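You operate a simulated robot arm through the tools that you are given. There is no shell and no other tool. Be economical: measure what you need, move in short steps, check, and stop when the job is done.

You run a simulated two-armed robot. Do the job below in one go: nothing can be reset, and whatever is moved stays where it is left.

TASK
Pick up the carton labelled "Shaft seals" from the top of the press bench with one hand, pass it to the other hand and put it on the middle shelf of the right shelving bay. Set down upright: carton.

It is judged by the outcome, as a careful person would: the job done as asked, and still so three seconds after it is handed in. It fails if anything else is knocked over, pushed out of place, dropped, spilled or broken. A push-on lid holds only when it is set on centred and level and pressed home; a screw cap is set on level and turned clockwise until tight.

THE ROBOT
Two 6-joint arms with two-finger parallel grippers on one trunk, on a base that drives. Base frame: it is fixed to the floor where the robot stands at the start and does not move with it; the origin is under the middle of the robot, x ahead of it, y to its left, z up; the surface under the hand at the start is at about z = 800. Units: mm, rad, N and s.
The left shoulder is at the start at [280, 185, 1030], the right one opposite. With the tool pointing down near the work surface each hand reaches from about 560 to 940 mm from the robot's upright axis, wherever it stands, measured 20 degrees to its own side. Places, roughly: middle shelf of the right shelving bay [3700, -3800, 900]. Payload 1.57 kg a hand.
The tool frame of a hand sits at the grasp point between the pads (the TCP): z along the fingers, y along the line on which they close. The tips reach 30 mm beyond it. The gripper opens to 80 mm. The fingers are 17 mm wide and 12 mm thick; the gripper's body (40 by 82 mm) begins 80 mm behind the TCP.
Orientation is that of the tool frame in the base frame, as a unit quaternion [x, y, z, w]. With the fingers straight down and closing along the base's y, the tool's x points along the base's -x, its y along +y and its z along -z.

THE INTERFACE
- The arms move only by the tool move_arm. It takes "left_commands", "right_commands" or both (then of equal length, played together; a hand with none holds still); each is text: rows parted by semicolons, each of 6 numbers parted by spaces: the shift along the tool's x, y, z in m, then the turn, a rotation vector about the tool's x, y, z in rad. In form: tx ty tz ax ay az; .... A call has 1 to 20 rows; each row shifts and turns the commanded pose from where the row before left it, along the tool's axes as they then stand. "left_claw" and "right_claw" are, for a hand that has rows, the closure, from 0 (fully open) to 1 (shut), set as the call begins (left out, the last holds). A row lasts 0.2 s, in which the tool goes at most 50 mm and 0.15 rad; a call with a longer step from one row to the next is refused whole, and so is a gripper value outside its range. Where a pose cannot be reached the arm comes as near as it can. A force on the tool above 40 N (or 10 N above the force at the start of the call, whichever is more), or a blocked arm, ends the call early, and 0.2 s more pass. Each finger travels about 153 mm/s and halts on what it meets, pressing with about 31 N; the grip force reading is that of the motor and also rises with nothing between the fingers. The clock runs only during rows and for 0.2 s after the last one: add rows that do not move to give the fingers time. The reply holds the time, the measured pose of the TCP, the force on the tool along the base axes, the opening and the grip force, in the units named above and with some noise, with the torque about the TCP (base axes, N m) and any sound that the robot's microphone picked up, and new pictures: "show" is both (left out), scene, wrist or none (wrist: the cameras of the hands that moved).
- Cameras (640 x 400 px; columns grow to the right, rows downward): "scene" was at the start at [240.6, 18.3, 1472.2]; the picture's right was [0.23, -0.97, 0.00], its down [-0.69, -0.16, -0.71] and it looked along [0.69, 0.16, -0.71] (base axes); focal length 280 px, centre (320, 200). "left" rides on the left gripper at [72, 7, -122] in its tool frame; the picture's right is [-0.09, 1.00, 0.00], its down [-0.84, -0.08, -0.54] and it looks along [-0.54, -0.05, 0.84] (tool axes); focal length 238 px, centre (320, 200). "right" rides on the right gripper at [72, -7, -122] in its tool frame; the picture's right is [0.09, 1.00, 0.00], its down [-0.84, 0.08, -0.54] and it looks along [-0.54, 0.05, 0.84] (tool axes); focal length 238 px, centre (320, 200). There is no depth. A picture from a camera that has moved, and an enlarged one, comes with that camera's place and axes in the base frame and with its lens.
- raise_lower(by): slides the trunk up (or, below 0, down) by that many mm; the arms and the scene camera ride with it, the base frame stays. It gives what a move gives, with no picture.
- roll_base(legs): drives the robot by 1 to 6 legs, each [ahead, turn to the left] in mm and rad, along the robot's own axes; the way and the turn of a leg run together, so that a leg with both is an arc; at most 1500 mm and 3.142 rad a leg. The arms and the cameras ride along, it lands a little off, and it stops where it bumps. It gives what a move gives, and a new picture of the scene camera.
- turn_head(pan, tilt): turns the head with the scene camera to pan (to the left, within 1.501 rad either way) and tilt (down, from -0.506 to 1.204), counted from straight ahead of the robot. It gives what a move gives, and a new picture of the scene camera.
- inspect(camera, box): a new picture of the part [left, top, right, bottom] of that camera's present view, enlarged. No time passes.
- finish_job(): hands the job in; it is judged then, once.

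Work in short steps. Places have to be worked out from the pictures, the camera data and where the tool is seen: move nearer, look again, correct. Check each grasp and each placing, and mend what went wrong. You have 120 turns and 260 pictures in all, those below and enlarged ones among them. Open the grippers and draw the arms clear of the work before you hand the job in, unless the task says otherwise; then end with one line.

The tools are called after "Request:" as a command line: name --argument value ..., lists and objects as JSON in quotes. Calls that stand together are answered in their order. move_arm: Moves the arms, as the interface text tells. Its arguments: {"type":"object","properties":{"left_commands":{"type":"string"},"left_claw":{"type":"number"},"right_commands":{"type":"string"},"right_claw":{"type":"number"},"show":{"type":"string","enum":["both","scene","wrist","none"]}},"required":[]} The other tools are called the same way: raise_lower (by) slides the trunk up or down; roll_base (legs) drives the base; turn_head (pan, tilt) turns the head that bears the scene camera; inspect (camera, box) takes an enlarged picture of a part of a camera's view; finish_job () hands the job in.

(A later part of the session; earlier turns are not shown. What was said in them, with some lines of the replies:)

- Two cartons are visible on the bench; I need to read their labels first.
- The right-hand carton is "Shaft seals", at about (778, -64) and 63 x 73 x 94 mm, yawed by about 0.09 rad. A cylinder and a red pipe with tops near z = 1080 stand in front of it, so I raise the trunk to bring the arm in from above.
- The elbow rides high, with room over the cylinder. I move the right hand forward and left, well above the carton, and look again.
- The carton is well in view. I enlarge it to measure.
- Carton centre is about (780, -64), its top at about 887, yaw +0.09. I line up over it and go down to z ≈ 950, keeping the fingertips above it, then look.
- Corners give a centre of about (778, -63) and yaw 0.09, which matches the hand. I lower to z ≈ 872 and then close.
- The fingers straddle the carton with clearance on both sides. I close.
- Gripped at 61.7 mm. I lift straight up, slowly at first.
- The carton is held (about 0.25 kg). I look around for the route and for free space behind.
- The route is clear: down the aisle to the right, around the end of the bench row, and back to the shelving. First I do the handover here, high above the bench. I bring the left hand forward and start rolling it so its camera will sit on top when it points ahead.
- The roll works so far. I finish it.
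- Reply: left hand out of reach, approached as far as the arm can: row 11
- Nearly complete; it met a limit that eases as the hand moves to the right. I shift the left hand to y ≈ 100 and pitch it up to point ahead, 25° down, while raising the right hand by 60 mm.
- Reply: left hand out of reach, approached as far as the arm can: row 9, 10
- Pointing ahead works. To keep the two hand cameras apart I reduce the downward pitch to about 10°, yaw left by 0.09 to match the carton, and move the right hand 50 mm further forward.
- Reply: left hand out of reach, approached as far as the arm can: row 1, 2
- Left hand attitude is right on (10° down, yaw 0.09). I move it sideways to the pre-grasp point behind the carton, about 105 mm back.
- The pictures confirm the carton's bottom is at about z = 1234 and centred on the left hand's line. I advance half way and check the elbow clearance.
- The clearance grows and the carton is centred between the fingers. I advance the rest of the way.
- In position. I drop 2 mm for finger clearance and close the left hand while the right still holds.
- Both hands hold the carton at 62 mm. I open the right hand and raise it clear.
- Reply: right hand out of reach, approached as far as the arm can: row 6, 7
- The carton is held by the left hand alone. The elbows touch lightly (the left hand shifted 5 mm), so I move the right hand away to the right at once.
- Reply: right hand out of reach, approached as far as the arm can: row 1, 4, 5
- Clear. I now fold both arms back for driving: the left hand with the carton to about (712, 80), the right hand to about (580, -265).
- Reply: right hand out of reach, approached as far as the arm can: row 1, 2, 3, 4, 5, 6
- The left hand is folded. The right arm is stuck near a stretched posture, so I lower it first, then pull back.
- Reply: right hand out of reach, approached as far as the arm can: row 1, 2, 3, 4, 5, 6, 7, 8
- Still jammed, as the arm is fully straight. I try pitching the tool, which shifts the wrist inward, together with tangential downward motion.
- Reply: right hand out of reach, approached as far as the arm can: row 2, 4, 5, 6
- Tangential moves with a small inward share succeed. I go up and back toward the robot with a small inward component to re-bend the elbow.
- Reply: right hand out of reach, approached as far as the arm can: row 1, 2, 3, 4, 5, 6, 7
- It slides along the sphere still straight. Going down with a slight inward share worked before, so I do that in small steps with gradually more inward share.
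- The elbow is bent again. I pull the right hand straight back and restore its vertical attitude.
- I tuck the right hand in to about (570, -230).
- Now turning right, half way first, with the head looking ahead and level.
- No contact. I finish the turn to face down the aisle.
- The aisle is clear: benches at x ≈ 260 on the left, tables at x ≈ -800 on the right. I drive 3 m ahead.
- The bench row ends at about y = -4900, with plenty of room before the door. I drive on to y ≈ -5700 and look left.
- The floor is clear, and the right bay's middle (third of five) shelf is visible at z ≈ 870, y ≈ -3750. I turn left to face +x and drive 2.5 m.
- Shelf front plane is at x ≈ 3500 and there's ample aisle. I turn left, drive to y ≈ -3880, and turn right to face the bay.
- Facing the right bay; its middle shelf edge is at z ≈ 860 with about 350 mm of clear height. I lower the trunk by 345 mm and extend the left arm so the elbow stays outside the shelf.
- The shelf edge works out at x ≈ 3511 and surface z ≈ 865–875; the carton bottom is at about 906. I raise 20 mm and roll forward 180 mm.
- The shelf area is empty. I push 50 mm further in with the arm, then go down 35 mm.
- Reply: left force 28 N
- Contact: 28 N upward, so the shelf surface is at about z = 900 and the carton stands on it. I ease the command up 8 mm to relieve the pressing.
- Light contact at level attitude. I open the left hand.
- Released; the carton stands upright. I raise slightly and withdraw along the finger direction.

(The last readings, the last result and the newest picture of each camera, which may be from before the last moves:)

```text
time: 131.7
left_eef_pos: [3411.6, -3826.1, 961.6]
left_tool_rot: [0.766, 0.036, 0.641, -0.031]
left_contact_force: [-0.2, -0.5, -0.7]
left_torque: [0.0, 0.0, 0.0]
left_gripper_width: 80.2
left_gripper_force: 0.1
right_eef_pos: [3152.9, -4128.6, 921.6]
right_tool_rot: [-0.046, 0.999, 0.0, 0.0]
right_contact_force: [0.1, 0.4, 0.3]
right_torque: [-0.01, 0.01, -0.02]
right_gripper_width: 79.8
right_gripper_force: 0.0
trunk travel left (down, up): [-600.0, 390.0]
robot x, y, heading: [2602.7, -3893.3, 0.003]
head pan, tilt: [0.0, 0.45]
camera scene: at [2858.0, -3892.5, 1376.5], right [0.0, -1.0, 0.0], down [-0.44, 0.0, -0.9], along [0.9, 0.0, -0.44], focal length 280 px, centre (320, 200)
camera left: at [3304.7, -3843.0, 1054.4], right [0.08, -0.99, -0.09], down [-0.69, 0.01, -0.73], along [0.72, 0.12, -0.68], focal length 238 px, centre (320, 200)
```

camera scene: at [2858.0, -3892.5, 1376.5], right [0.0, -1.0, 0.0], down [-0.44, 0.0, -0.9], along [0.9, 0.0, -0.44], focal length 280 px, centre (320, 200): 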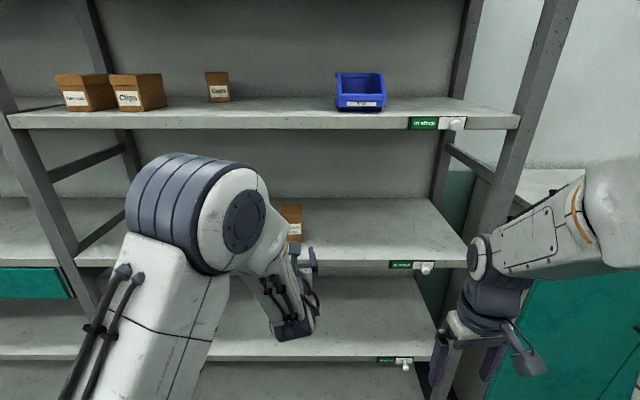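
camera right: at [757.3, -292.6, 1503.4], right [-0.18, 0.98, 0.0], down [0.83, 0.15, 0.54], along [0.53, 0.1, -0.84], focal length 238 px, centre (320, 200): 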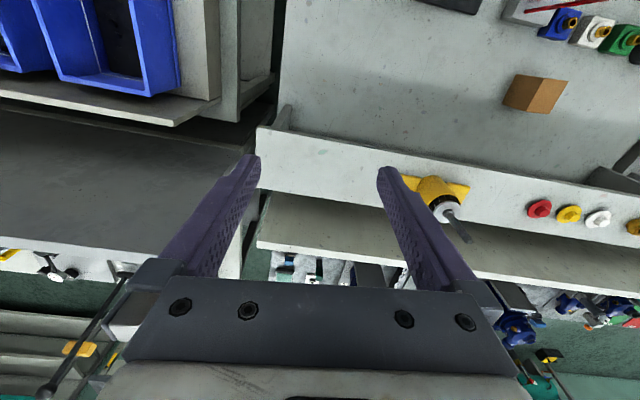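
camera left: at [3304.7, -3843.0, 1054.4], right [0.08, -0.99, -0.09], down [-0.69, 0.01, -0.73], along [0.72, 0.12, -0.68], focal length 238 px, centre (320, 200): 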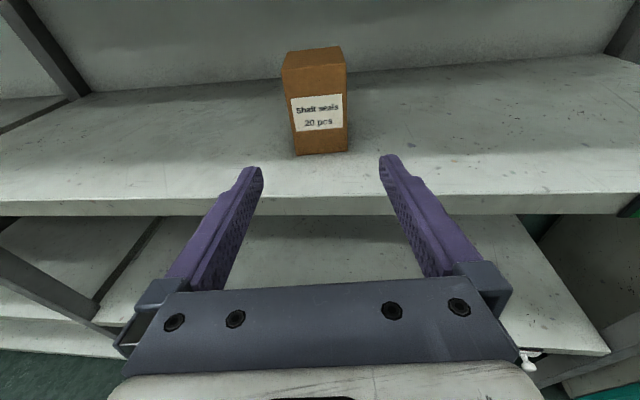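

The carton stands upright on the middle shelf, well in from the edge. I back the robot away and take a last look.

Request:
roll_base --legs '[[-250, 0]]'

Request:
inspect --camera "left" --box '[220, 0, 420, 125]'

```text
time: 133.6
left_eef_pos: [3157.3, -3823.1, 961.3]
left_tool_rot: [0.767, 0.037, 0.64, -0.032]
left_contact_force: [-0.4, 0.5, -0.5]
left_torque: [0.0, 0.02, -0.03]
left_gripper_width: 79.8
left_gripper_force: 0.0
right_eef_pos: [2899.2, -4127.9, 920.8]
right_tool_rot: [-0.048, 0.999, 0.001, 0.0]
right_contact_force: [0.6, 0.5, 0.7]
right_torque: [-0.01, 0.0, 0.0]
right_gripper_width: 80.0
right_gripper_force: 0.1
trunk travel left (down, up): [-600.0, 390.0]
robot x, y, heading: [2348.3, -3892.2, 0.002]
head pan, tilt: [0.0, 0.45]
camera scene: at [2604.0, -3892.1, 1376.5], right [0.0, -1.0, 0.0], down [-0.44, 0.0, -0.9], along [0.9, 0.0, -0.44], focal length 280 px, centre (320, 200)
```

scene: 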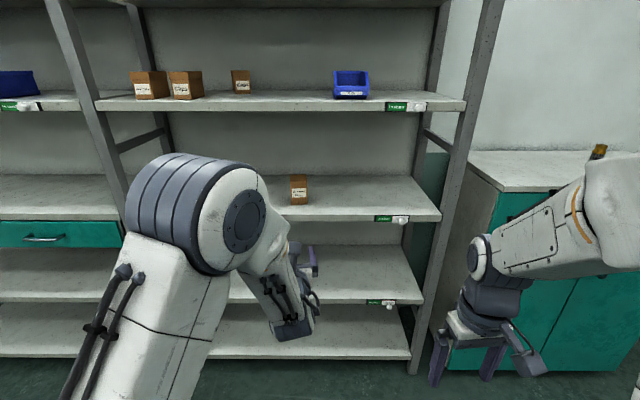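

```text
3.20 times, centred on (320, 62) of left
camera zoom: at [3050.9, -3841.2, 1054.1], right [0.08, -0.99, -0.09], down [-0.69, 0.01, -0.73], along [0.72, 0.12, -0.68], focal length 763 px, centre (320, 640)
```

zoom: 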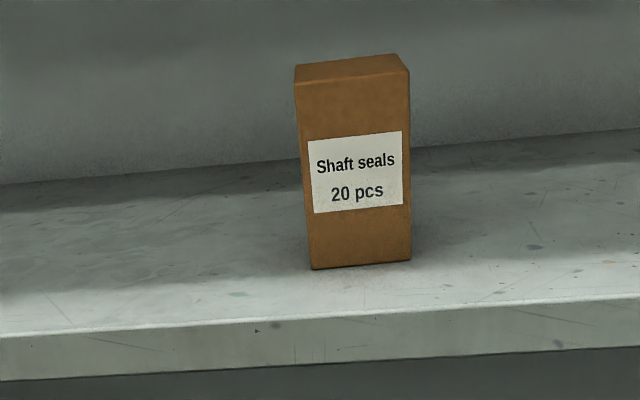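

The "Shaft seals" carton is upright and stable on the middle shelf of the right bay. Both grippers are open and clear, so I hand the job in.

Request:
finish_job

```text
The job is handed in.
```

The "Shaft seals" carton was picked up with the right hand and passed to the left, and it now stands upright on the middle shelf of the right shelving bay; I saw nothing else disturbed.
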